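You operate a simulated robot arm through the tools that you are given. There is no shell and no other tool.

You are at the controls of a simulated two-armed robot. One attempt, no reset.

## Task
Stop the house clock, set it to about 2:30, then start it again.
Fine: to within a minute as it starts; the clock door ends shut.

Only the result counts: the job must be done as asked and must still hold three seconds after the hand-in. Knocking over, shifting, dropping, spilling or breaking anything else fails it.

## Robot
Two 7-joint arms with two-finger grippers on one trunk that stands fixed in place. Base frame: the origin is at the foot of the trunk, x ahead of it, y to its left, z up. Readings come in cm, degrees, newtons and seconds.
The left shoulder is at [4, 17, 117.3], the right one opposite. With the tool pointing down near the work surface each hand reaches from about 10 to 66 cm from the base axis, measured 20 degrees to its own side. Payload 2.69 kg a hand.
The TCP of each hand is the grasp point between the finger pads, 2 cm short of the fingertips. In the tool frame z runs along the fingers and y along their closing line. The gripper opens to 10 cm; its body begins 6.3 cm behind the TCP.
Orientation is that of the tool frame in the base frame, as a unit quaternion [x, y, z, w]. With the fingers straight down and closing along the base's y, the tool's x points along the base's -x, its y along +y and its z along -z.

## Interface
- The arms move only by the tool move_arm. It takes "left_moves", "right_moves" or both (then of equal length, played together; a hand with none holds still); each is a list of rows, each a list of 7 numbers: the turn, a rotation vector about the base's x, y, z in degrees, then the shift along the base's x, y, z in cm, then the finger opening in cm, from 0 to 10. In form: [[rx, ry, rz, x, y, z, gripper], ...]. A call has 1 to 20 rows; each row shifts and turns the commanded pose from where the row before left it. A row lasts 0.2 s, in which the tool goes at most 5 cm and 8.6 degrees; a call with a longer step from one row to the next is refused whole, and so is a gripper value outside its range. A pose out of reach is approached as far as the arm can. The call stops where the force on the tool passes 40 N (or 10 N more than at its start, if that is more) or the arm is blocked; 0.2 s more then pass. The fingers move at their own pace (about 10.8 cm/s each) and stop on an object; they squeeze with about 27 N. The grip force told is the motor's: it shows also when the fingers shut on nothing. Time passes only in rows, and 0.2 s behind the last, so rows that do not move let the fingers close. It gives the time, the measured TCP pose, the force on the tool (base axes), the opening and the grip force at its end, in the units of the frame above (readings bear some noise), with the torque about the TCP (base axes, N m) and any sound that the robot's microphone picked up, and new pictures: "pictures" is both (left out), scene, wrist or none (wrist: the cameras of the hands that moved).
- Cameras (640 x 400 px; columns grow to the right, rows downward): "scene" is now at [18.1, 0.08, 110.5]; the picture's right is [0.01, -1.00, -0.00], its down [-0.18, -0.00, -0.98] and it looks along [0.98, 0.01, -0.18] (base axes); focal length 242 px, centre (320, 200). "left" rides on the left gripper at [7, 1.9, -9.9] in its tool frame; the picture's right is [-0.26, 0.97, 0.00], its down [-0.75, -0.20, -0.63] and it looks along [-0.61, -0.16, 0.78] (tool axes); focal length 230 px, centre (320, 200). "right" rides on the right gripper at [7, -1.9, -9.9] in its tool frame; the picture's right is [0.26, 0.97, 0.00], its down [-0.75, 0.20, -0.63] and it looks along [-0.61, 0.16, 0.78] (tool axes); focal length 230 px, centre (320, 200). There is no depth. A picture from a camera that has moved, and an enlarged one, comes with that camera's place and axes in the base frame and with its lens.
- slide_trunk(by): moves the trunk up (or, below 0, down) by that many cm; the arms and the scene camera ride with it, the base frame stays. It gives what a move gives, with no picture.
- pan_tilt(pan, tilt): turns the head with the scene camera to pan (to the left, within 60 degrees either way) and tilt (down, from -29 to 69), counted from straight ahead of the robot. It gives what a move gives, and a new picture of the scene camera.
- inspect(camera, box): a new picture of the part [left, top, right, bottom] of that camera's present view, enlarged. The clock stands still meanwhile.
- hand_in(): hands the job in; it is judged then, once.

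Places have to be worked out from the pictures, the camera data and where the tool is seen. Open the grippers and draw the arms clear of the work before you hand the job in, unless the task says otherwise.

The tools are called after "Call:" as name(argument=value, ...) on one line, values as JSON. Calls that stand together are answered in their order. move_arm: Moves the arms, as the interface text tells. Its arguments: {"type":"object","properties":{"left_moves":{"type":"array","items":{"type":"array","items":{"type":"number"}}},"right_moves":{"type":"array","items":{"type":"array","items":{"type":"number"}}},"pictures":{"type":"string","enum":["both","scene","wrist","none"]}},"required":[]} The other tools are called the same way: slide_trunk (by) moves the trunk up or down; pan_tilt (pan, tilt) turns the head that bears the scene camera; inspect (camera, box) takes an enlarged picture of a part of a camera's view; hand_in () hands the job in.

At the start:

```text
t: 0.0
left_tool_pos: [43.78, 18.39, 106.93]
left_tool_rot: [0.0, 1.0, -0.001, -0.001]
left_ft_force: [-0.1, -0.4, 0.7]
left_wrist_torque: [0.0, 0.01, 0.01]
left_finger_gap: 10.01
left_grasp_force: 0.1
right_tool_pos: [42.79, -17.94, 104.14]
right_tool_rot: [0.0, 1.0, 0.0, -0.002]
right_ft_force: [-0.3, -0.1, 0.8]
right_wrist_torque: [-0.03, 0.03, 0.01]
right_finger_gap: 9.99
right_grasp_force: 0.0
trunk travel left (down, up): [-40.0, 29.0]
head pan, tilt (commanded): [0.3, 9.2]
```

scene: 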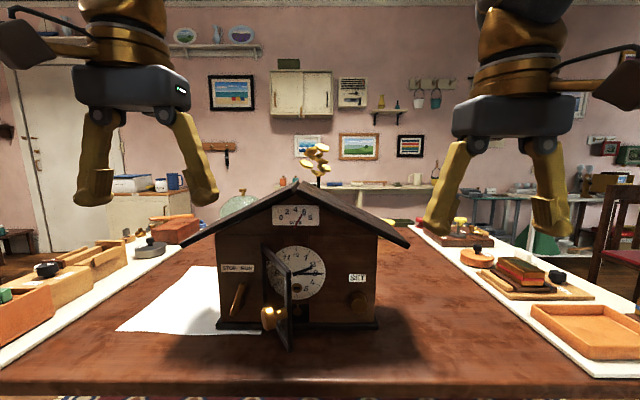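
right: 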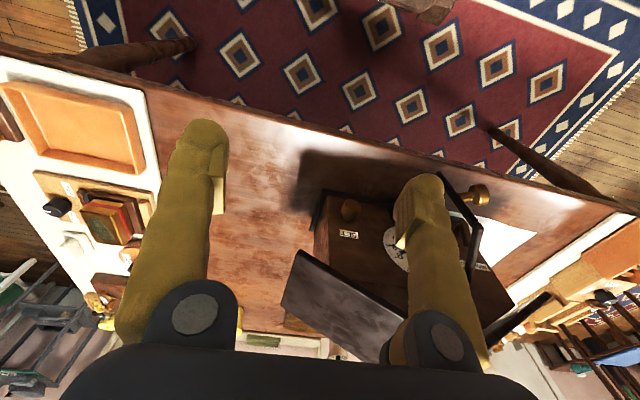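
left: 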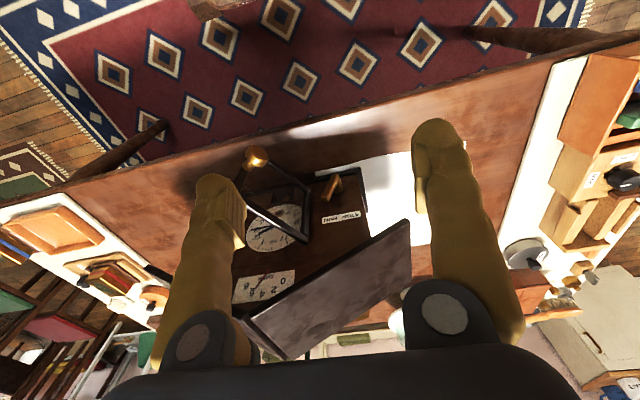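

The scene shows a house-shaped clock with a STOP lever on the left, a SET knob on the right and a door standing open in the middle. I'll enlarge the clock's front to read it.

Call:
inspect(camera="scene", box=[200, 180, 420, 355])

Call:
inspect(camera="scene", box=[260, 235, 340, 305])

Call:
inspect(camera="left", box=[220, 130, 420, 330])

Call:
inspect(camera="right", box=[280, 150, 520, 330])

```text
2.29 times, centred on (310, 268) of scene
camera zoom: at [18.1, 0.08, 110.5], right [0.01, -1.0, 0.0], down [-0.18, 0.0, -0.98], along [0.98, 0.01, -0.18], focal length 554 px, centre (343, 46)
```

zoom: 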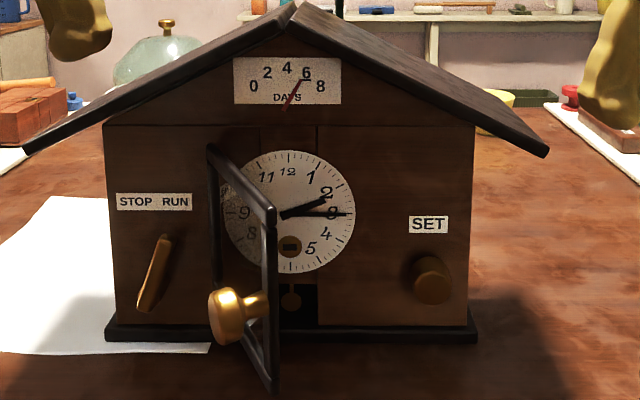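

```text
5.71 times, centred on (300, 270) of scene
camera zoom: at [18.1, 0.08, 110.5], right [0.01, -1.0, 0.0], down [-0.18, 0.0, -0.98], along [0.98, 0.01, -0.18], focal length 1386 px, centre (434, -200)
```

zoom: 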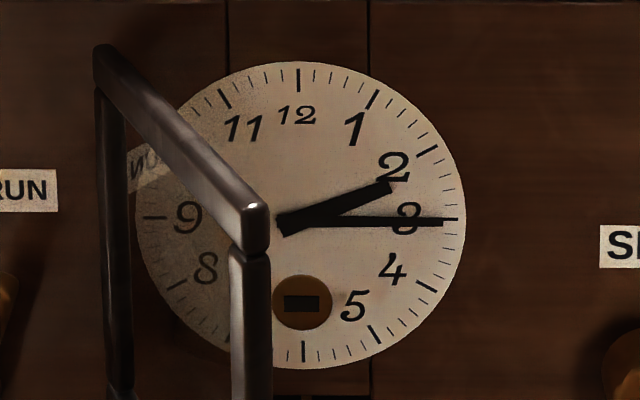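

```text
2.00 times, centred on (320, 230) of left
camera zoom: at [36.55, 20.26, 116.83], right [0.26, 0.97, 0.0], down [0.75, -0.2, 0.63], along [0.61, -0.16, -0.78], focal length 460 px, centre (320, 140)
```

zoom: 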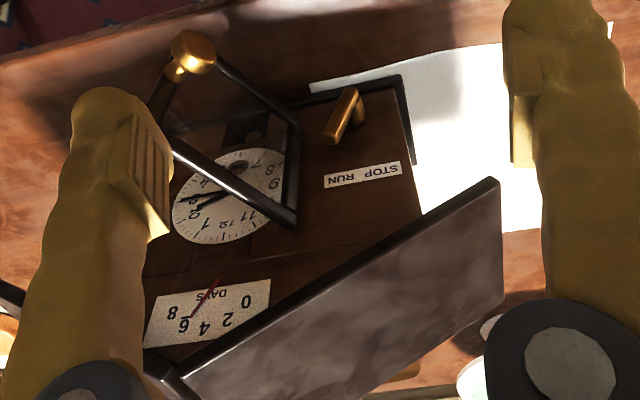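

```text
2.22 times, centred on (400, 240) of right
camera zoom: at [35.79, -19.89, 114.09], right [-0.26, 0.97, 0.0], down [0.75, 0.2, 0.63], along [0.61, 0.16, -0.78], focal length 511 px, centre (142, 111)
```

zoom: 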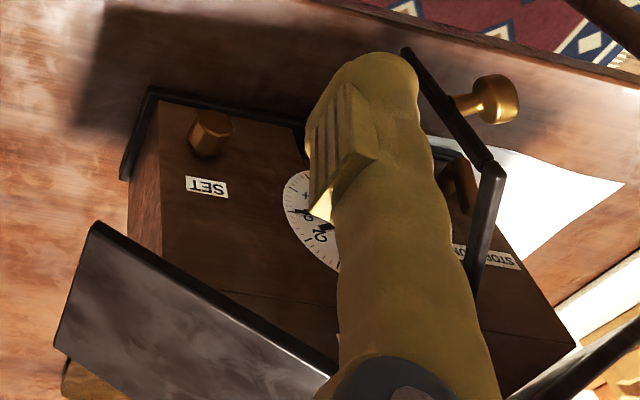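

The label triangulates to about [63, 17, 88.6], so the clock's front is near x = 63. Now I'll enlarge the lever, the knob and the door further before moving.

Call:
inspect(camera="scene", box=[215, 255, 275, 300])

Call:
inspect(camera="scene", box=[225, 230, 305, 355])

Call:
inspect(camera="left", box=[290, 160, 370, 210])

Call:
inspect(camera="scene", box=[330, 260, 390, 305])

```text
8.89 times, centred on (245, 278) of scene
camera zoom: at [18.1, 0.08, 110.5], right [0.01, -1.0, 0.0], down [-0.18, 0.0, -0.98], along [0.98, 0.01, -0.18], focal length 2155 px, centre (987, -489)
```

zoom: 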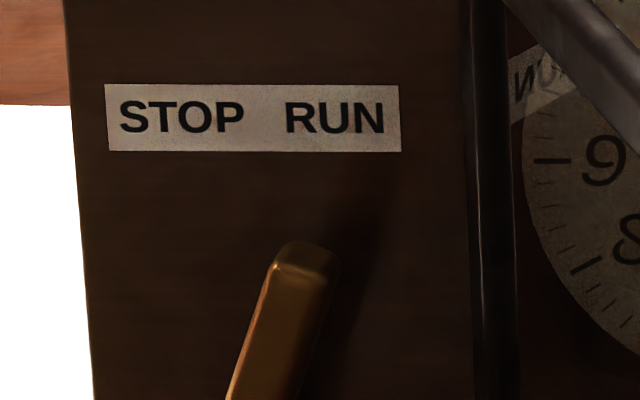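

```text
3.20 times, centred on (265, 292) of scene
camera zoom: at [18.1, 0.08, 110.5], right [0.01, -1.0, 0.0], down [-0.18, 0.0, -0.98], along [0.98, 0.01, -0.18], focal length 776 px, centre (496, -96)
```

zoom: 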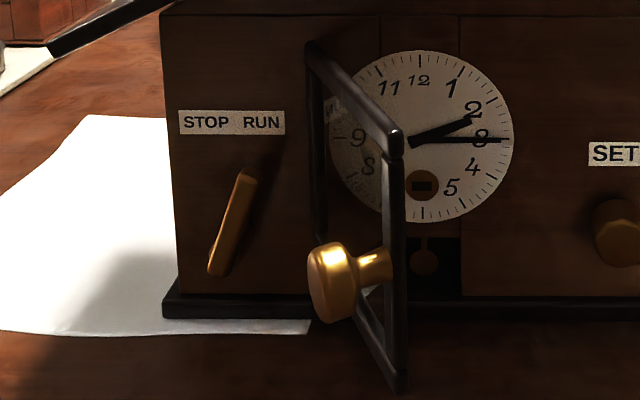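

```text
8.00 times, centred on (330, 185) of left
camera zoom: at [36.55, 20.26, 116.83], right [0.26, 0.97, 0.0], down [0.75, -0.2, 0.63], along [0.61, -0.16, -0.78], focal length 1841 px, centre (240, 320)
```

zoom: 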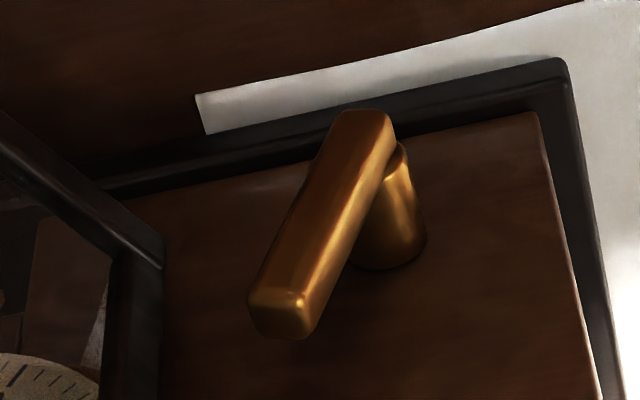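

```text
8.89 times, centred on (360, 282) of scene
camera zoom: at [18.1, 0.08, 110.5], right [0.01, -1.0, 0.0], down [-0.18, 0.0, -0.98], along [0.98, 0.01, -0.18], focal length 2155 px, centre (-36, -533)
```

zoom: 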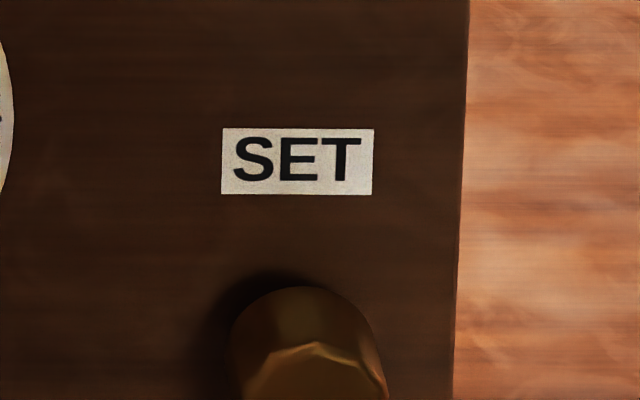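

The lever's pivot is at its lower left, about [60, 17.2, 81], and its tip is at about [59.8, 15, 86.6], leaning towards RUN. Now I'll look closely at the SET knob from two cameras.

Call:
inspect(camera="scene", box=[330, 270, 390, 320])

Call:
inspect(camera="right", box=[310, 185, 390, 235])

Call:
inspect(camera="right", box=[420, 160, 520, 260])

Call:
inspect(camera="scene", box=[250, 290, 310, 360])

```text
8.00 times, centred on (360, 295) of scene
camera zoom: at [18.1, 0.08, 110.5], right [0.01, -1.0, 0.0], down [-0.18, 0.0, -0.98], along [0.98, 0.01, -0.18], focal length 1940 px, centre (0, -560)
```

zoom: 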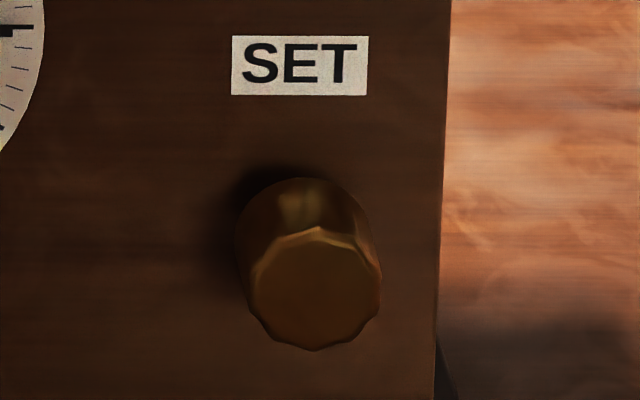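

```text
8.00 times, centred on (350, 210) of right
camera zoom: at [35.79, -19.89, 114.09], right [-0.26, 0.97, 0.0], down [0.75, 0.2, 0.63], along [0.61, 0.16, -0.78], focal length 1841 px, centre (80, 120)
```

zoom: 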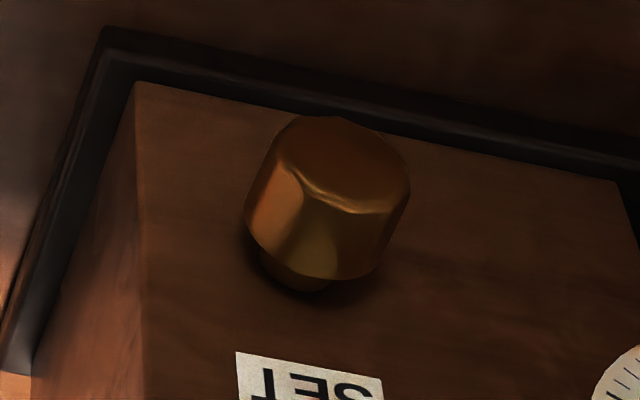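

```text
4.00 times, centred on (470, 210) of right
camera zoom: at [35.79, -19.89, 114.09], right [-0.26, 0.97, 0.0], down [0.75, 0.2, 0.63], along [0.61, 0.16, -0.78], focal length 920 px, centre (-280, 160)
```

zoom: 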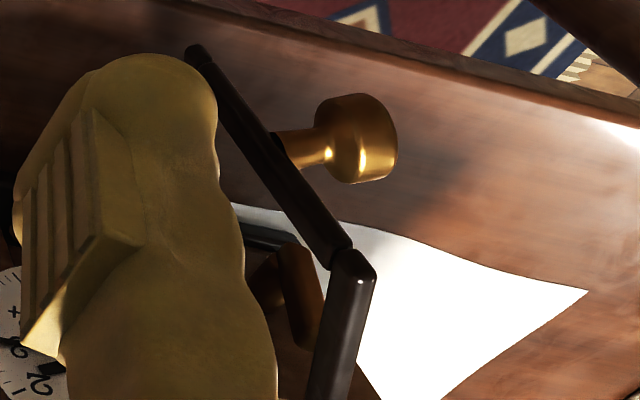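

```text
5.71 times, centred on (280, 325) of scene
camera zoom: at [18.1, 0.08, 110.5], right [0.01, -1.0, 0.0], down [-0.18, 0.0, -0.98], along [0.98, 0.01, -0.18], focal length 1386 px, centre (549, -514)
```

zoom: 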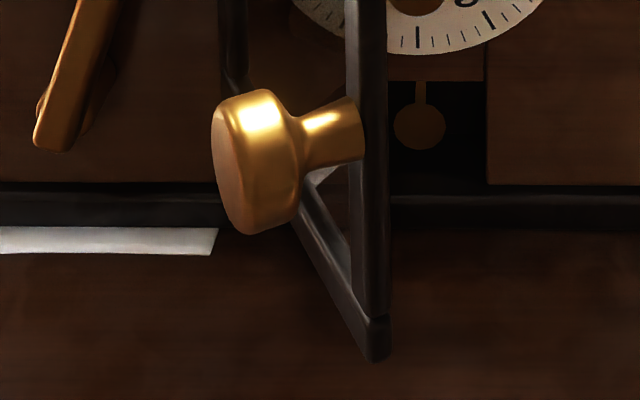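

The knob's front centre works out at about [60.5, -7.1, 82], about 3.2 cm across. The door stands about 60° open, with its knob end near [51, 10, 85.6]. I'll turn the left hand to point forward and slightly down, closing the fingers, well short of the clock.

Call:
move_arm(left_moves=[[0, -7, 0, 0, 0.2, -1, 5], [0, -7, 0, 0, 0.2, -1, 0], [0, -7, 0, 0, 0.2, -1, 0], [0, -7, 0, 0, 0.2, -1, 0], [0, -7, 0, 0, 0.2, -1, 0], [0, -7, 0, 0, 0.2, -1, 0], [0, -7, 0, 0, 0.2, -1, 0], [0, -7, 0, 0, 0.2, -1, 0], [0, -7, 0, 0, 0.2, -1, 0], [0, -7, 0, 0, 0.2, -1, 0]], pictures="both")

```text
t: 2.2
left_tool_pos: [42.96, 20.19, 97.37]
left_tool_rot: [0.0, 0.816, 0.002, 0.578]
left_ft_force: [-0.2, -0.5, 0.4]
left_wrist_torque: [-0.02, 0.01, 0.02]
left_finger_gap: 0.01
left_grasp_force: 26.9
left hand out of reach, approached as far as the arm can: row 7, 8
right_tool_pos: [41.22, -18.0, 104.76]
right_tool_rot: [0.0, 1.0, -0.001, 0.007]
right_ft_force: [-0.3, -0.6, -0.3]
right_wrist_torque: [-0.01, 0.0, -0.03]
right_finger_gap: 10.01
right_grasp_force: 0.0
trunk travel left (down, up): [-40.0, 29.0]
head pan, tilt (commanded): [0.3, 9.2]
camera scene: at [18.13, 0.07, 110.49], right [0.01, -1.0, 0.0], down [-0.18, 0.0, -0.98], along [0.98, 0.01, -0.18], focal length 242 px, centre (320, 200)
camera left: at [31.18, 22.11, 94.06], right [0.09, 0.97, 0.25], down [-0.35, -0.2, 0.92], along [0.93, -0.16, 0.32], focal length 230 px, centre (320, 200)
```

scene: 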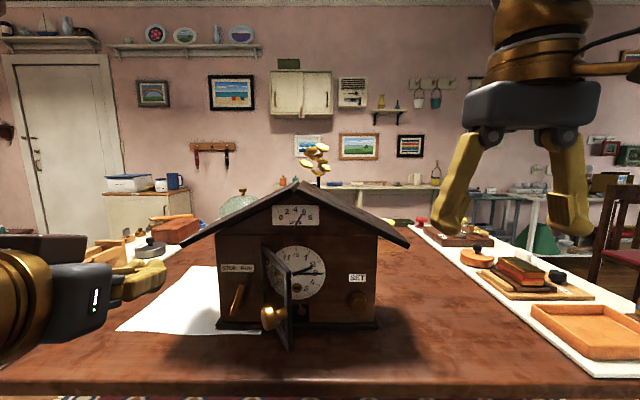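
left: 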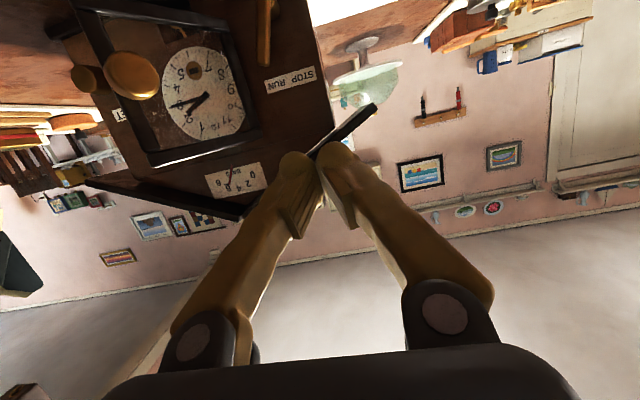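

The left hand now points forward, 20° down. I'll enlarge both views to fix the door and its knob more exactly, and to see whether the hands of the clock are moving.

Call:
inspect(camera="left", box=[60, 10, 280, 210])

Call:
inspect(camera="scene", box=[225, 235, 345, 355])

Call:
inspect(camera="scene", box=[260, 235, 340, 305])

Call:
inspect(camera="scene", box=[0, 230, 180, 350])

```text
2.00 times, centred on (170, 110) of left
camera zoom: at [31.18, 22.11, 94.06], right [0.09, 0.97, 0.25], down [-0.35, -0.2, 0.92], along [0.93, -0.16, 0.32], focal length 460 px, centre (620, 380)
```

zoom: 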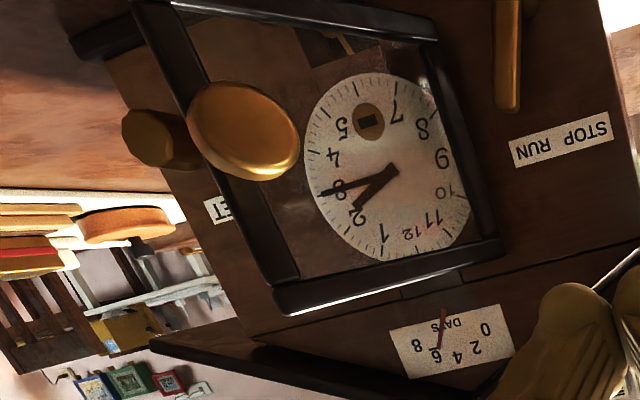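

```text
3.33 times, centred on (285, 295) of scene
camera zoom: at [18.13, 0.07, 110.49], right [0.01, -1.0, 0.0], down [-0.18, 0.0, -0.98], along [0.98, 0.01, -0.18], focal length 808 px, centre (437, -117)
```

zoom: 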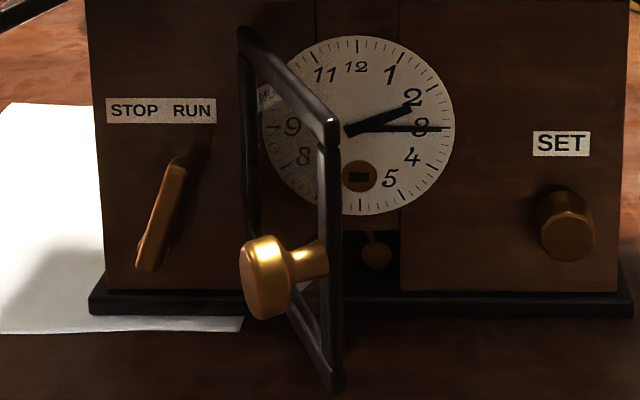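

```text
5.71 times, centred on (300, 270) of scene
camera zoom: at [18.13, 0.07, 110.49], right [0.01, -1.0, 0.0], down [-0.18, 0.0, -0.98], along [0.98, 0.01, -0.18], focal length 1386 px, centre (434, -200)
```

zoom: 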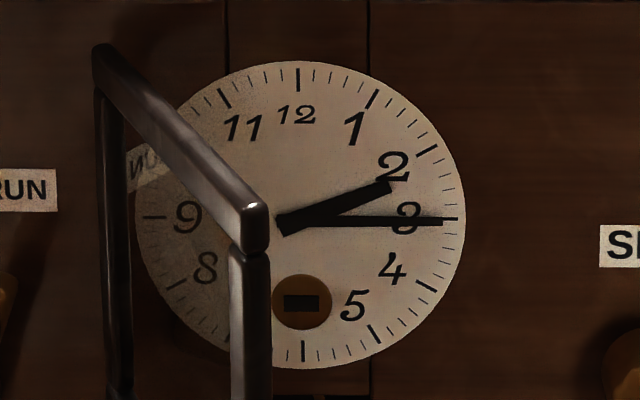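

```text
3.33 times, centred on (90, 290) of scene
camera zoom: at [18.13, 0.07, 110.49], right [0.01, -1.0, 0.0], down [-0.18, 0.0, -0.98], along [0.98, 0.01, -0.18], focal length 808 px, centre (1087, -100)
```

zoom: 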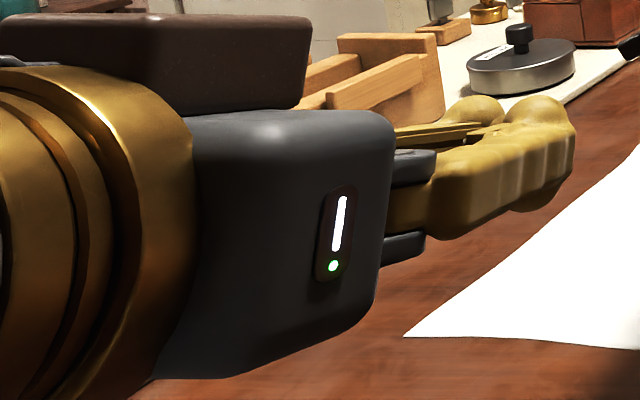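

The door's hinge is at about [61, 11.5], its free edge at [50.2, 5], and it spans z 81–93.6. Its knob end is near [48.5, 8.1, 87.6]. I'll shut the door first to make room, bringing the closed left fingers, yawed to the right, to just outside the door knob.

Call:
move_arm(left_moves=[[0, 0, -6.7, 0.35, -1.25, -1.55, 0], [0, 0, -6.7, 0.35, -1.25, -1.55, 0], [0, 0, -6.7, 0.35, -1.25, -1.55, 0], [0, 0, -6.7, 0.35, -1.25, -1.55, 0], [0, 0, -6.7, 0.35, -1.25, -1.55, 0], [0, 0, -6.7, 0.35, -1.0, -1.55, 0]], pictures="both")

```text
t: 3.6
left_tool_pos: [45.44, 12.86, 88.21]
left_tool_rot: [0.282, 0.765, -0.199, 0.544]
left_ft_force: [-0.2, 0.3, 0.5]
left_wrist_torque: [-0.03, 0.04, -0.01]
left_finger_gap: 0.0
left_grasp_force: 27.6
right_tool_pos: [41.07, -17.88, 104.66]
right_tool_rot: [0.0, 1.0, 0.0, 0.007]
right_ft_force: [-0.4, -0.5, -0.9]
right_wrist_torque: [0.04, 0.02, -0.01]
right_finger_gap: 10.0
right_grasp_force: 0.2
trunk travel left (down, up): [-40.0, 29.0]
head pan, tilt (commanded): [0.3, 9.2]
camera scene: at [18.12, 0.09, 110.5], right [0.01, -1.0, 0.0], down [-0.18, 0.0, -0.98], along [0.98, 0.01, -0.18], focal length 242 px, centre (320, 200)
camera left: at [37.53, 21.93, 84.7], right [0.69, 0.68, 0.24], down [-0.4, 0.07, 0.92], along [0.61, -0.73, 0.32], focal length 230 px, centre (320, 200)
```

scene: 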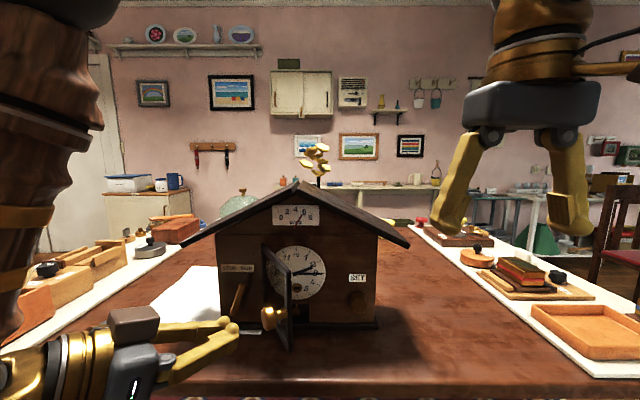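
left: 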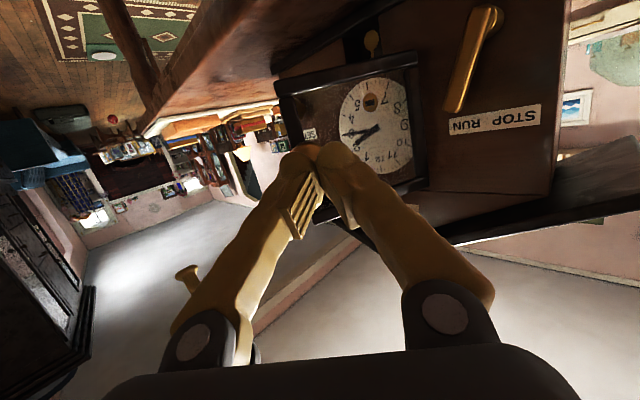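

The fingertips are about 3 cm outside the door knob. I'll push it along its arc, halfway first, and look.

Call:
move_arm(left_moves=[[0, 0, 0, 0.75, -1.53, 0, 0], [0, 0, 0, 0.75, -1.53, 0, 0], [0, 0, 1.5, 0.47, -1.2, 0, 0], [0, 0, 1.5, 0.47, -1.2, 0, 0], [0, 0, 2, 0.47, -1.2, 0, 0], [0, 0, 2, 0.62, -0.97, 0, 0], [0, 0, 2.5, 0.62, -0.97, 0, 0], [0, 0, 2.5, 0.62, -0.97, 0, 0]], pictures="both")

```text
t: 5.4
left_tool_pos: [49.97, 3.45, 88.1]
left_tool_rot: [0.198, 0.79, -0.141, 0.562]
left_ft_force: [0.0, 0.3, -0.2]
left_wrist_torque: [-0.03, -0.03, -0.03]
left_finger_gap: 0.0
left_grasp_force: 26.8
right_tool_pos: [41.04, -17.9, 104.72]
right_tool_rot: [0.001, 1.0, 0.0, 0.008]
right_ft_force: [-0.1, -0.4, -0.3]
right_wrist_torque: [0.0, -0.01, 0.01]
right_finger_gap: 9.99
right_grasp_force: 0.2
trunk travel left (down, up): [-40.0, 29.0]
head pan, tilt (commanded): [0.3, 9.2]
camera scene: at [18.1, 0.05, 110.5], right [0.01, -1.0, 0.0], down [-0.18, 0.0, -0.98], along [0.98, 0.01, -0.18], focal length 242 px, centre (320, 200)
camera left: at [40.46, 10.53, 84.7], right [0.53, 0.81, 0.24], down [-0.4, -0.01, 0.92], along [0.75, -0.58, 0.32], focal length 230 px, centre (320, 200)
```

scene: 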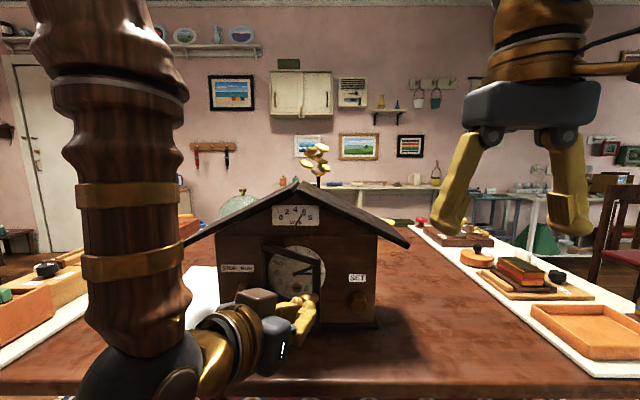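
left: 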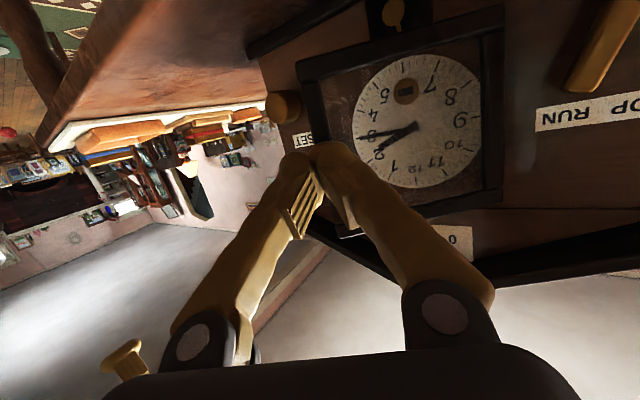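

The door is following with almost no force. I'll continue along the arc more slowly.

Call:
move_arm(left_moves=[[0, 0, 2, 0.7, -0.6, 0, 0], [0, 0, 2, 0.7, -0.6, 0, 0], [0, 0, 2, 0.7, -0.6, 0, 0], [0, 0, 2, 0.7, -0.6, 0, 0], [0, 0, 2, 0.6, -0.4, 0, 0], [0, 0, 2, 0.6, -0.4, 0, 0], [0, 0, 2, 0.6, -0.3, 0, 0]], pictures="both")

```text
t: 7.0
left_tool_pos: [54.73, -0.1, 87.92]
left_tool_rot: [0.101, 0.808, -0.072, 0.576]
left_ft_force: [0.7, -0.5, -1.1]
left_wrist_torque: [-0.01, 0.0, -0.06]
left_finger_gap: 0.0
left_grasp_force: 27.5
right_tool_pos: [41.2, -17.95, 104.71]
right_tool_rot: [0.0, 1.0, -0.001, 0.008]
right_ft_force: [0.3, -0.3, -0.7]
right_wrist_torque: [-0.01, 0.02, -0.03]
right_finger_gap: 9.97
right_grasp_force: 0.1
trunk travel left (down, up): [-40.0, 29.0]
head pan, tilt (commanded): [0.3, 9.2]
camera scene: at [18.1, 0.06, 110.5], right [0.01, -1.0, 0.0], down [-0.18, 0.0, -0.98], along [0.98, 0.01, -0.18], focal length 242 px, centre (320, 200)
camera left: at [43.64, 4.58, 84.6], right [0.32, 0.92, 0.24], down [-0.39, -0.11, 0.92], along [0.86, -0.39, 0.32], focal length 230 px, centre (320, 200)
```

scene: 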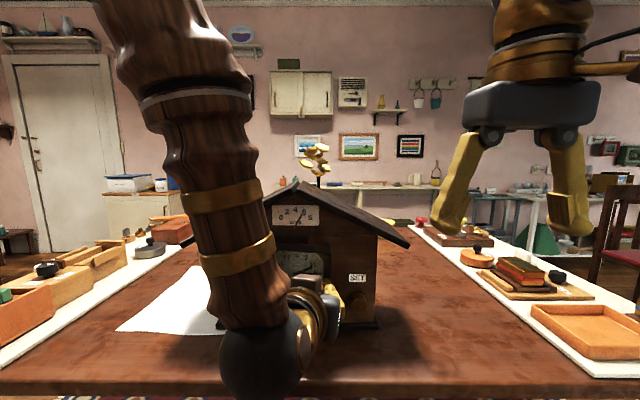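
left: 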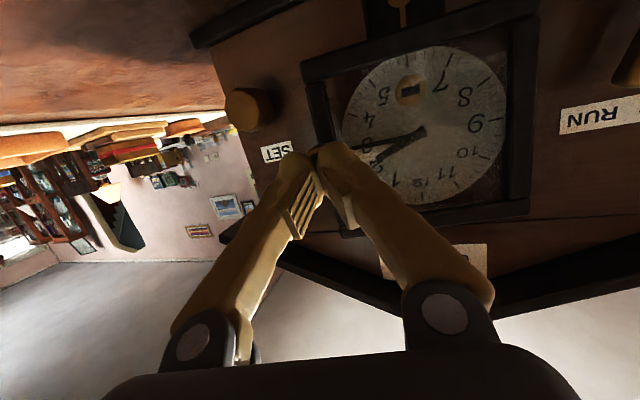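

The door is almost shut, with the fingers still lightly on the knob. I'll push on in small steps and watch the force.

Call:
move_arm(left_moves=[[0, 0, 0, 0.3, 0, 0, 0], [0, 0, 0, 0.3, 0, 0, 0], [0, 0, 0, 0.2, 0, 0, 0]], pictures="wrist")

```text
t: 7.8
left_tool_pos: [55.37, -0.18, 88.04]
left_tool_rot: [0.101, 0.808, -0.071, 0.576]
left_ft_force: [-0.5, -0.1, -0.5]
left_wrist_torque: [-0.01, 0.02, -0.02]
left_finger_gap: 0.02
left_grasp_force: 26.5
right_tool_pos: [41.12, -18.11, 104.74]
right_tool_rot: [0.001, 1.0, 0.0, 0.007]
right_ft_force: [-1.1, 0.3, 0.0]
right_wrist_torque: [-0.01, -0.01, -0.01]
right_finger_gap: 10.03
right_grasp_force: 0.0
trunk travel left (down, up): [-40.0, 29.0]
head pan, tilt (commanded): [0.3, 9.2]
camera left: at [44.4, 4.59, 84.63], right [0.32, 0.92, 0.24], down [-0.39, -0.11, 0.92], along [0.86, -0.39, 0.32], focal length 230 px, centre (320, 200)
```

left: 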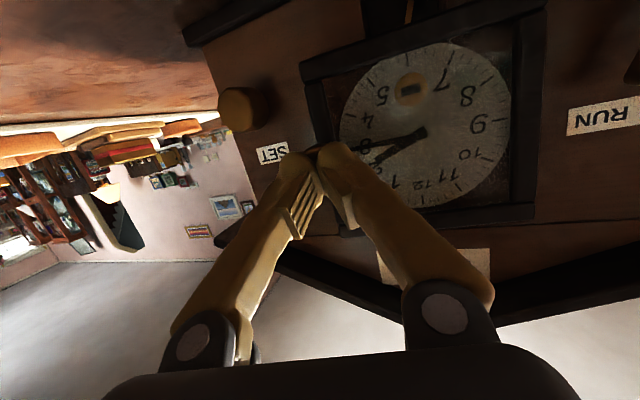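

There is still no resistance, so I'll push on in smaller increments.

Call:
move_arm(left_moves=[[0, 0, 0, 0.25, 0, 0, 0], [0, 0, 0, 0.25, 0, 0, 0], [0, 0, 0, 0.2, 0, 0, 0]], pictures="wrist")

Call:
inspect(camera="left", box=[200, 20, 560, 260])

```text
t: 8.6
left_tool_pos: [56.1, -0.15, 88.0]
left_tool_rot: [0.101, 0.808, -0.071, 0.576]
left_ft_force: [-0.8, 0.8, -0.6]
left_wrist_torque: [0.02, 0.0, 0.02]
left_finger_gap: 0.01
left_grasp_force: 27.2
right_tool_pos: [41.22, -18.03, 104.84]
right_tool_rot: [0.001, 1.0, 0.0, 0.007]
right_ft_force: [-0.3, 0.5, 0.5]
right_wrist_torque: [-0.03, 0.0, 0.0]
right_finger_gap: 10.0
right_grasp_force: 0.1
trunk travel left (down, up): [-40.0, 29.0]
head pan, tilt (commanded): [0.3, 9.2]
camera left: at [45.13, 4.58, 84.62], right [0.32, 0.92, 0.24], down [-0.39, -0.11, 0.92], along [0.86, -0.39, 0.32], focal length 230 px, centre (320, 200)
```

left: 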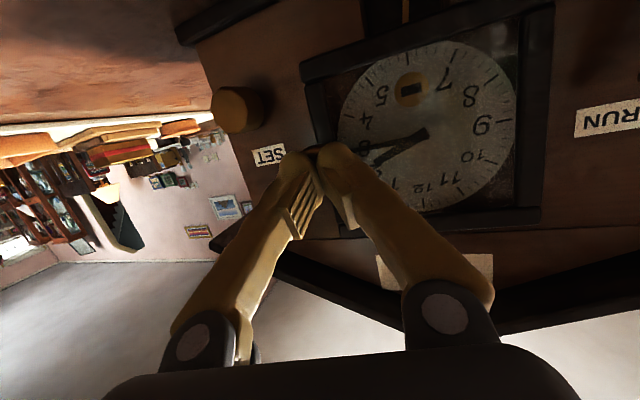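

```text
1.67 times, centred on (380, 140) of left
camera zoom: at [45.13, 4.58, 84.62], right [0.32, 0.92, 0.24], down [-0.39, -0.11, 0.92], along [0.86, -0.39, 0.32], focal length 384 px, centre (220, 300)
```

zoom: 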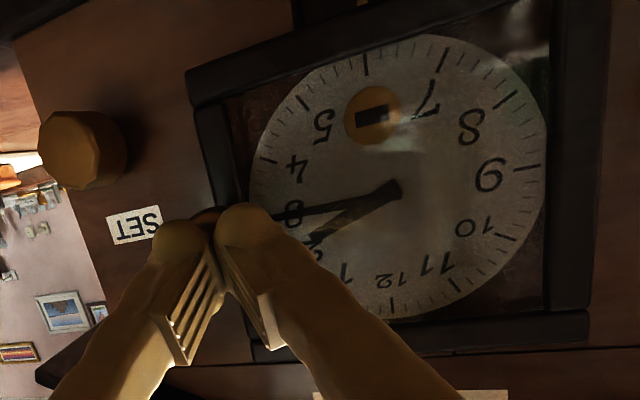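

The door looks nearly flush but the force is still nil. I'll nudge on further.

Call:
move_arm(left_moves=[[0, 0, 0, 0.2, 0, 0, 0], [0, 0, 0, 0.2, 0, 0, 0], [0, 0, 0, 0.2, 0, 0, 0], [0, 0, 0, 0, 0, 0, 0]], pictures="both")

Call:
inspect(camera="left", box=[200, 20, 560, 260])

```text
t: 9.6
left_tool_pos: [56.59, -0.1, 87.98]
left_tool_rot: [0.101, 0.809, -0.07, 0.574]
left_ft_force: [-0.3, -0.4, -0.4]
left_wrist_torque: [-0.01, -0.01, -0.01]
left_finger_gap: 0.01
left_grasp_force: 26.7
right_tool_pos: [41.15, -18.04, 104.76]
right_tool_rot: [0.001, 1.0, 0.0, 0.006]
right_ft_force: [0.2, -0.5, -0.1]
right_wrist_torque: [-0.04, 0.02, -0.02]
right_finger_gap: 10.01
right_grasp_force: 0.1
trunk travel left (down, up): [-40.0, 29.0]
head pan, tilt (commanded): [0.3, 9.2]
camera scene: at [18.1, 0.07, 110.5], right [0.01, -1.0, 0.0], down [-0.18, 0.0, -0.98], along [0.98, 0.01, -0.18], focal length 242 px, centre (320, 200)
camera left: at [45.62, 4.61, 84.64], right [0.32, 0.92, 0.24], down [-0.39, -0.11, 0.92], along [0.86, -0.39, 0.32], focal length 230 px, centre (320, 200)
```

scene: 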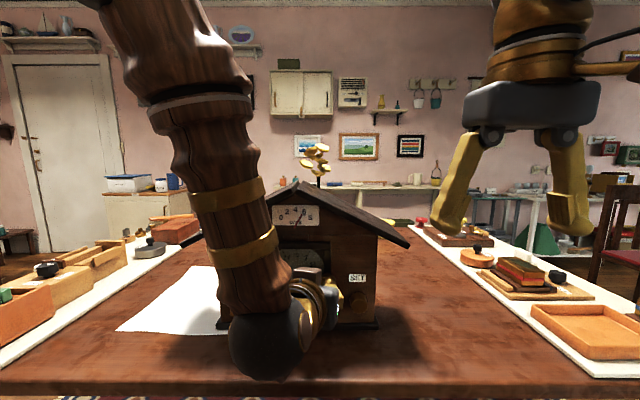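
left: 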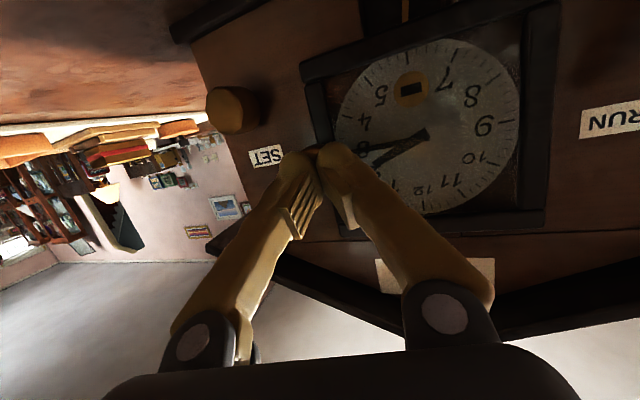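

```text
1.67 times, centred on (380, 140) of left
camera zoom: at [45.62, 4.61, 84.64], right [0.32, 0.92, 0.24], down [-0.39, -0.11, 0.92], along [0.86, -0.39, 0.32], focal length 384 px, centre (220, 300)
```

zoom: 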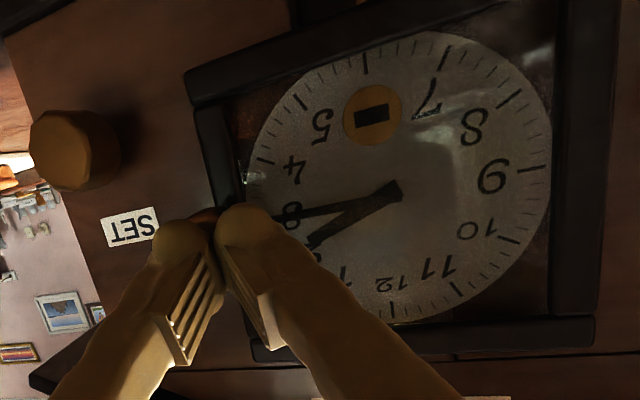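

There is still no contact load, so I'll go on in small steps until it shows.

Call:
move_arm(left_moves=[[0, 0, 0, 0.2, 0, 0, 0], [0, 0, 0, 0.2, 0, 0, 0], [0, 0, 0, 0.2, 0, 0, 0], [0, 0, 0, 0, 0, 0, 0]], pictures="wrist")

Call:
inspect(camera="left", box=[200, 20, 560, 260])

```text
t: 10.6
left_tool_pos: [57.05, -0.18, 88.06]
left_tool_rot: [0.102, 0.809, -0.072, 0.575]
left_ft_force: [-13.6, -1.3, 1.3]
left_wrist_torque: [-0.03, -0.05, 0.04]
left_finger_gap: 0.01
left_grasp_force: 26.8
right_tool_pos: [40.9, -17.87, 104.72]
right_tool_rot: [0.001, 1.0, 0.0, 0.008]
right_ft_force: [0.5, -0.3, 0.5]
right_wrist_torque: [0.03, -0.01, -0.01]
right_finger_gap: 9.99
right_grasp_force: 0.1
trunk travel left (down, up): [-40.0, 29.0]
head pan, tilt (commanded): [0.3, 9.2]
camera left: at [46.08, 4.52, 84.65], right [0.32, 0.92, 0.24], down [-0.39, -0.11, 0.92], along [0.86, -0.39, 0.32], focal length 230 px, centre (320, 200)
```

left: 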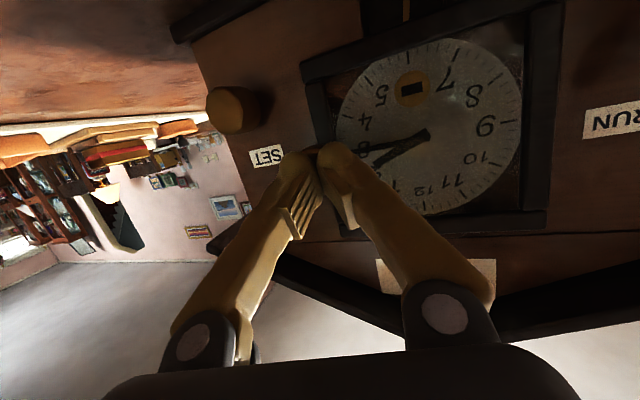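

```text
1.67 times, centred on (380, 140) of left
camera zoom: at [46.08, 4.52, 84.65], right [0.32, 0.92, 0.24], down [-0.39, -0.11, 0.92], along [0.86, -0.39, 0.32], focal length 384 px, centre (220, 300)
```

zoom: 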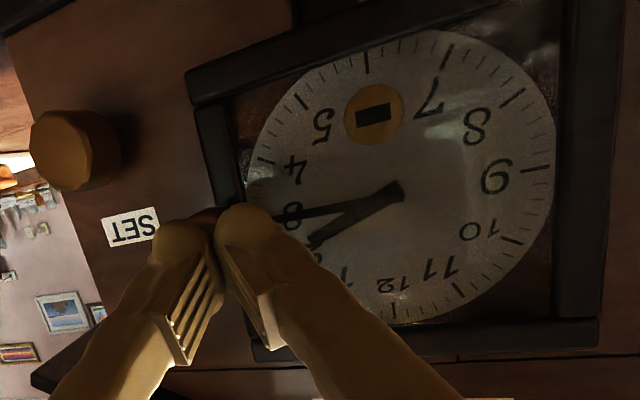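

The door met its stop with 13.6 N, so it is shut. I'll back straight off now and check with the fixed scene camera that it stays shut and the clock hasn't moved.

Call:
move_arm(left_moves=[[0, 0, 0, -0.5, 0, 0, 0], [0, 0, 0, -1.5, 0, 0, 0], [0, 0, 0, -2.5, 0.5, 0, 0], [0, 0, 2, -2.5, 2, 0.5, 0], [0, 0, 2, -2, 3, 0.5, 0], [0, 0, 2, -1, 3, 0.5, 0], [0, 0, 2, 0, 3, 0.5, 0], [0, 0, 2, 0, 3, 0, 0], [0, 0, 2, 0, 3, 0, 0]], pictures="both")

Call:
inspect(camera="scene", box=[200, 180, 420, 355])

Call:
inspect(camera="scene", box=[260, 235, 340, 305])

```text
t: 12.6
left_tool_pos: [47.35, 17.18, 89.99]
left_tool_rot: [0.016, 0.815, -0.011, 0.58]
left_ft_force: [0.1, 0.1, -0.3]
left_wrist_torque: [0.01, 0.0, -0.03]
left_finger_gap: 0.0
left_grasp_force: 26.7
right_tool_pos: [41.15, -17.92, 104.85]
right_tool_rot: [0.0, 1.0, 0.0, 0.008]
right_ft_force: [-0.2, -0.5, 0.0]
right_wrist_torque: [-0.02, 0.0, 0.02]
right_finger_gap: 9.99
right_grasp_force: 0.1
trunk travel left (down, up): [-40.0, 29.0]
head pan, tilt (commanded): [0.3, 9.2]
camera scene: at [18.1, 0.12, 110.5], right [0.01, -1.0, 0.0], down [-0.18, 0.0, -0.98], along [0.98, 0.01, -0.18], focal length 242 px, centre (320, 200)
camera left: at [35.56, 19.64, 86.66], right [0.12, 0.96, 0.24], down [-0.36, -0.19, 0.92], along [0.93, -0.2, 0.32], focal length 230 px, centre (320, 200)
```

scene: 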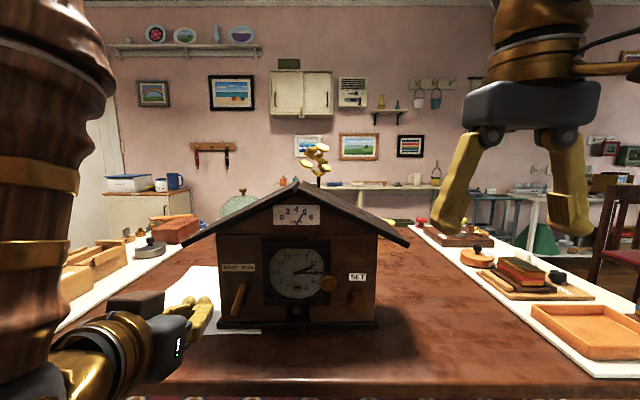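
left: 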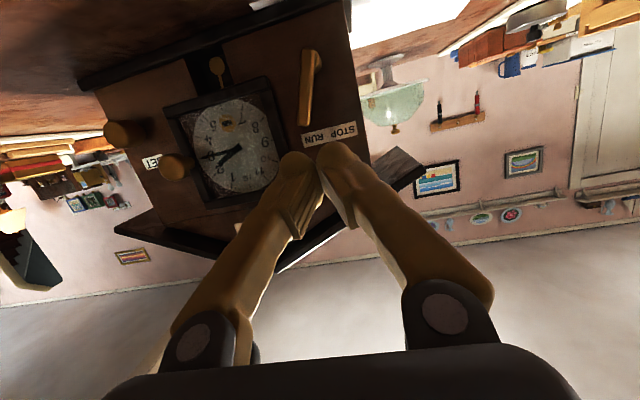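

```text
2.29 times, centred on (310, 268) of scene
camera zoom: at [18.1, 0.12, 110.5], right [0.01, -1.0, 0.0], down [-0.18, 0.0, -0.98], along [0.98, 0.01, -0.18], focal length 554 px, centre (343, 46)
```

zoom: 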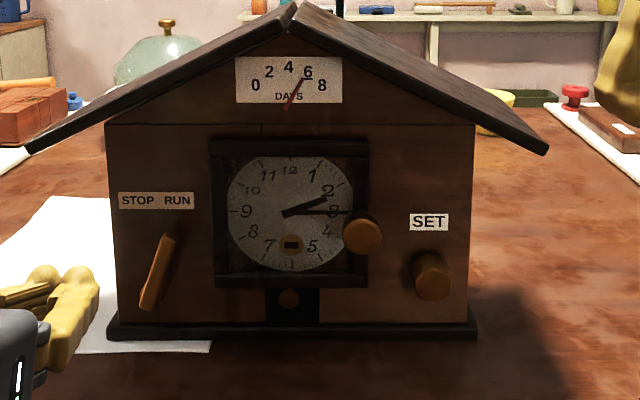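

```text
5.71 times, centred on (300, 270) of scene
camera zoom: at [18.1, 0.12, 110.5], right [0.01, -1.0, 0.0], down [-0.18, 0.0, -0.98], along [0.98, 0.01, -0.18], focal length 1386 px, centre (434, -200)
```

zoom: 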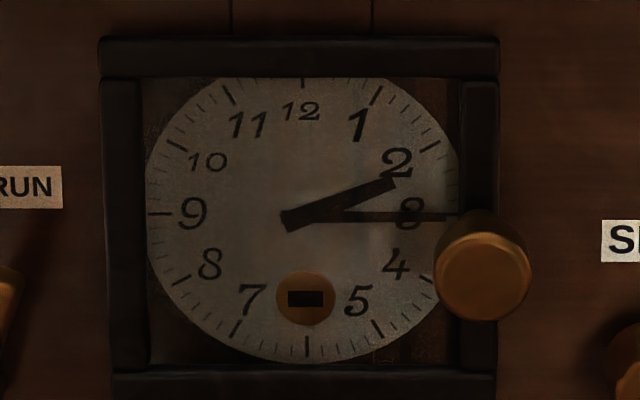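

The door is shut and holds, and the clock has barely moved (a few millimetres at most). It reads about 2:15. Now I'll look at the lever from the left hand's camera to place it.

Call:
inspect(camera="left", box=[240, 30, 400, 180])

Call:
inspect(camera="scene", box=[225, 250, 285, 320])

```text
2.67 times, centred on (320, 105) of left
camera zoom: at [35.56, 19.64, 86.66], right [0.12, 0.96, 0.24], down [-0.36, -0.19, 0.92], along [0.93, -0.2, 0.32], focal length 614 px, centre (320, 453)
```

zoom: 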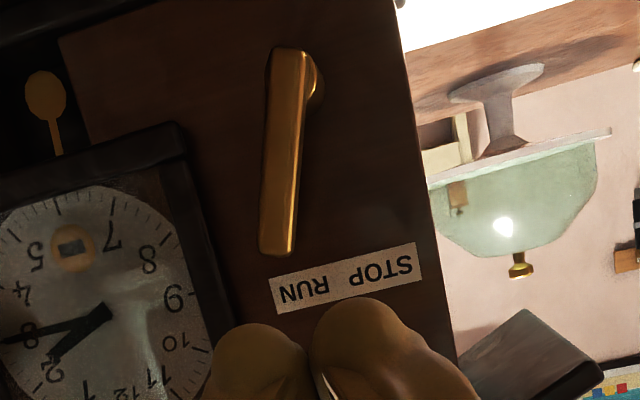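

```text
5.71 times, centred on (255, 285) of scene
camera zoom: at [18.1, 0.12, 110.5], right [0.01, -1.0, 0.0], down [-0.18, 0.0, -0.98], along [0.98, 0.01, -0.18], focal length 1386 px, centre (691, -286)
```

zoom: 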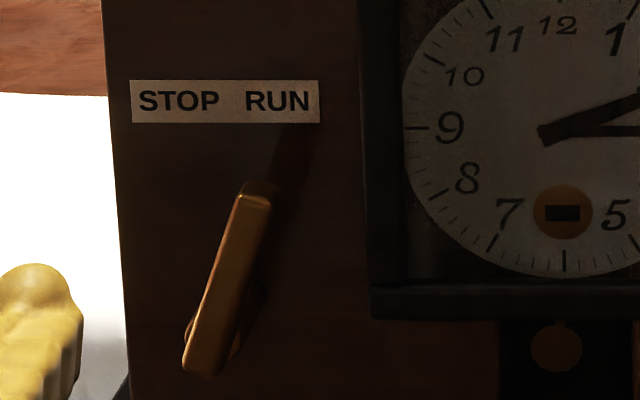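

The lever tip is near [60.2, 15.1, 86.5]. I'll bring the closed left fingers to the right side of the lever (y ≈ 11.5), stopping short of the face to check.

Call:
move_arm(left_moves=[[0, 0, 0.5, 0.5, -1.9, -1.3, 0], [0, 0, 0.5, 0.5, -1.9, -1.3, 0], [0, 0, 0.6, 1.0, -1.9, -1.4, 0], [0, 0, 0, 2.5, 0, 0, 0], [0, 0, 0, 2.5, 0, 0, 0], [0, 0, 0, 2.0, 0, 0, 0]], pictures="both")

Call:
inspect(camera="scene", box=[200, 240, 300, 330])

Call:
inspect(camera="left", box=[240, 10, 400, 180])

```text
t: 14.0
left_tool_pos: [56.31, 11.6, 86.12]
left_tool_rot: [0.005, 0.815, -0.003, 0.579]
left_ft_force: [-0.1, 0.8, 0.1]
left_wrist_torque: [0.01, 0.03, 0.01]
left_finger_gap: 0.03
left_grasp_force: 26.2
right_tool_pos: [41.19, -18.02, 104.71]
right_tool_rot: [-0.001, 1.0, 0.0, 0.007]
right_ft_force: [0.5, 0.2, -0.6]
right_wrist_torque: [0.01, -0.03, 0.02]
right_finger_gap: 10.0
right_grasp_force: 0.0
trunk travel left (down, up): [-40.0, 29.0]
head pan, tilt (commanded): [0.3, 9.2]
camera scene: at [18.11, 0.08, 110.5], right [0.01, -1.0, 0.0], down [-0.18, 0.0, -0.98], along [0.98, 0.01, -0.18], focal length 242 px, centre (320, 200)
camera left: at [44.62, 13.57, 82.72], right [0.1, 0.96, 0.24], down [-0.35, -0.2, 0.92], along [0.93, -0.17, 0.32], focal length 230 px, centre (320, 200)
```

scene: 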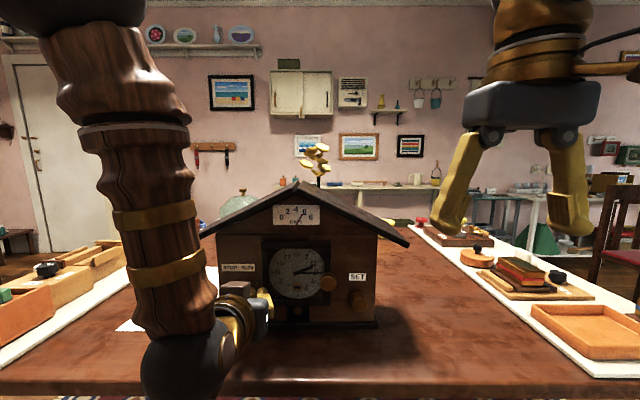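
left: 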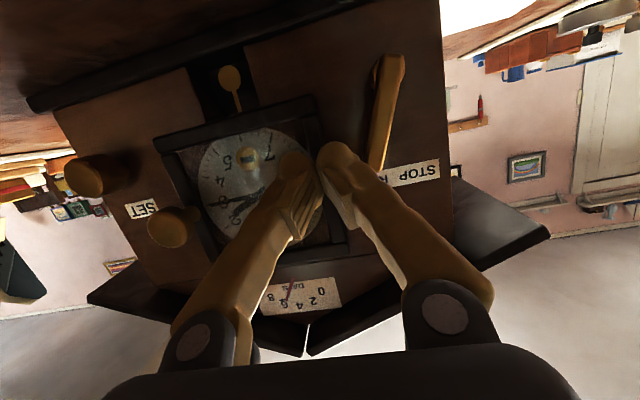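

```text
4.44 times, centred on (250, 285) of scene
camera zoom: at [18.11, 0.08, 110.5], right [0.01, -1.0, 0.0], down [-0.18, 0.0, -0.98], along [0.98, 0.01, -0.18], focal length 1078 px, centre (631, -178)
```

zoom: 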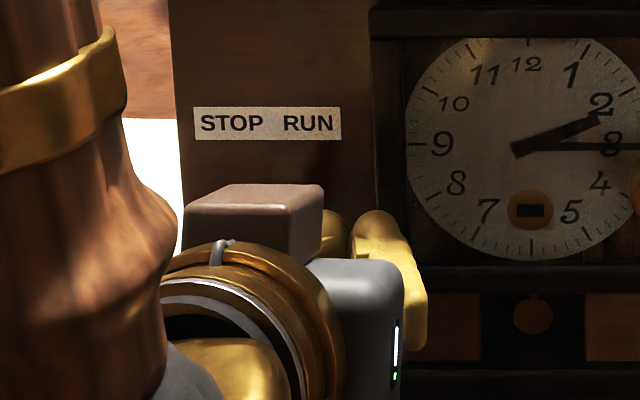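

```text
2.35 times, centred on (320, 95) of left
camera zoom: at [44.62, 13.57, 82.72], right [0.1, 0.96, 0.24], down [-0.35, -0.2, 0.92], along [0.93, -0.17, 0.32], focal length 541 px, centre (320, 447)
```

zoom: 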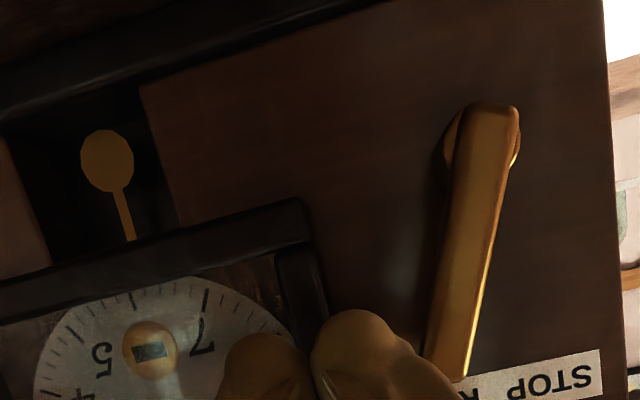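

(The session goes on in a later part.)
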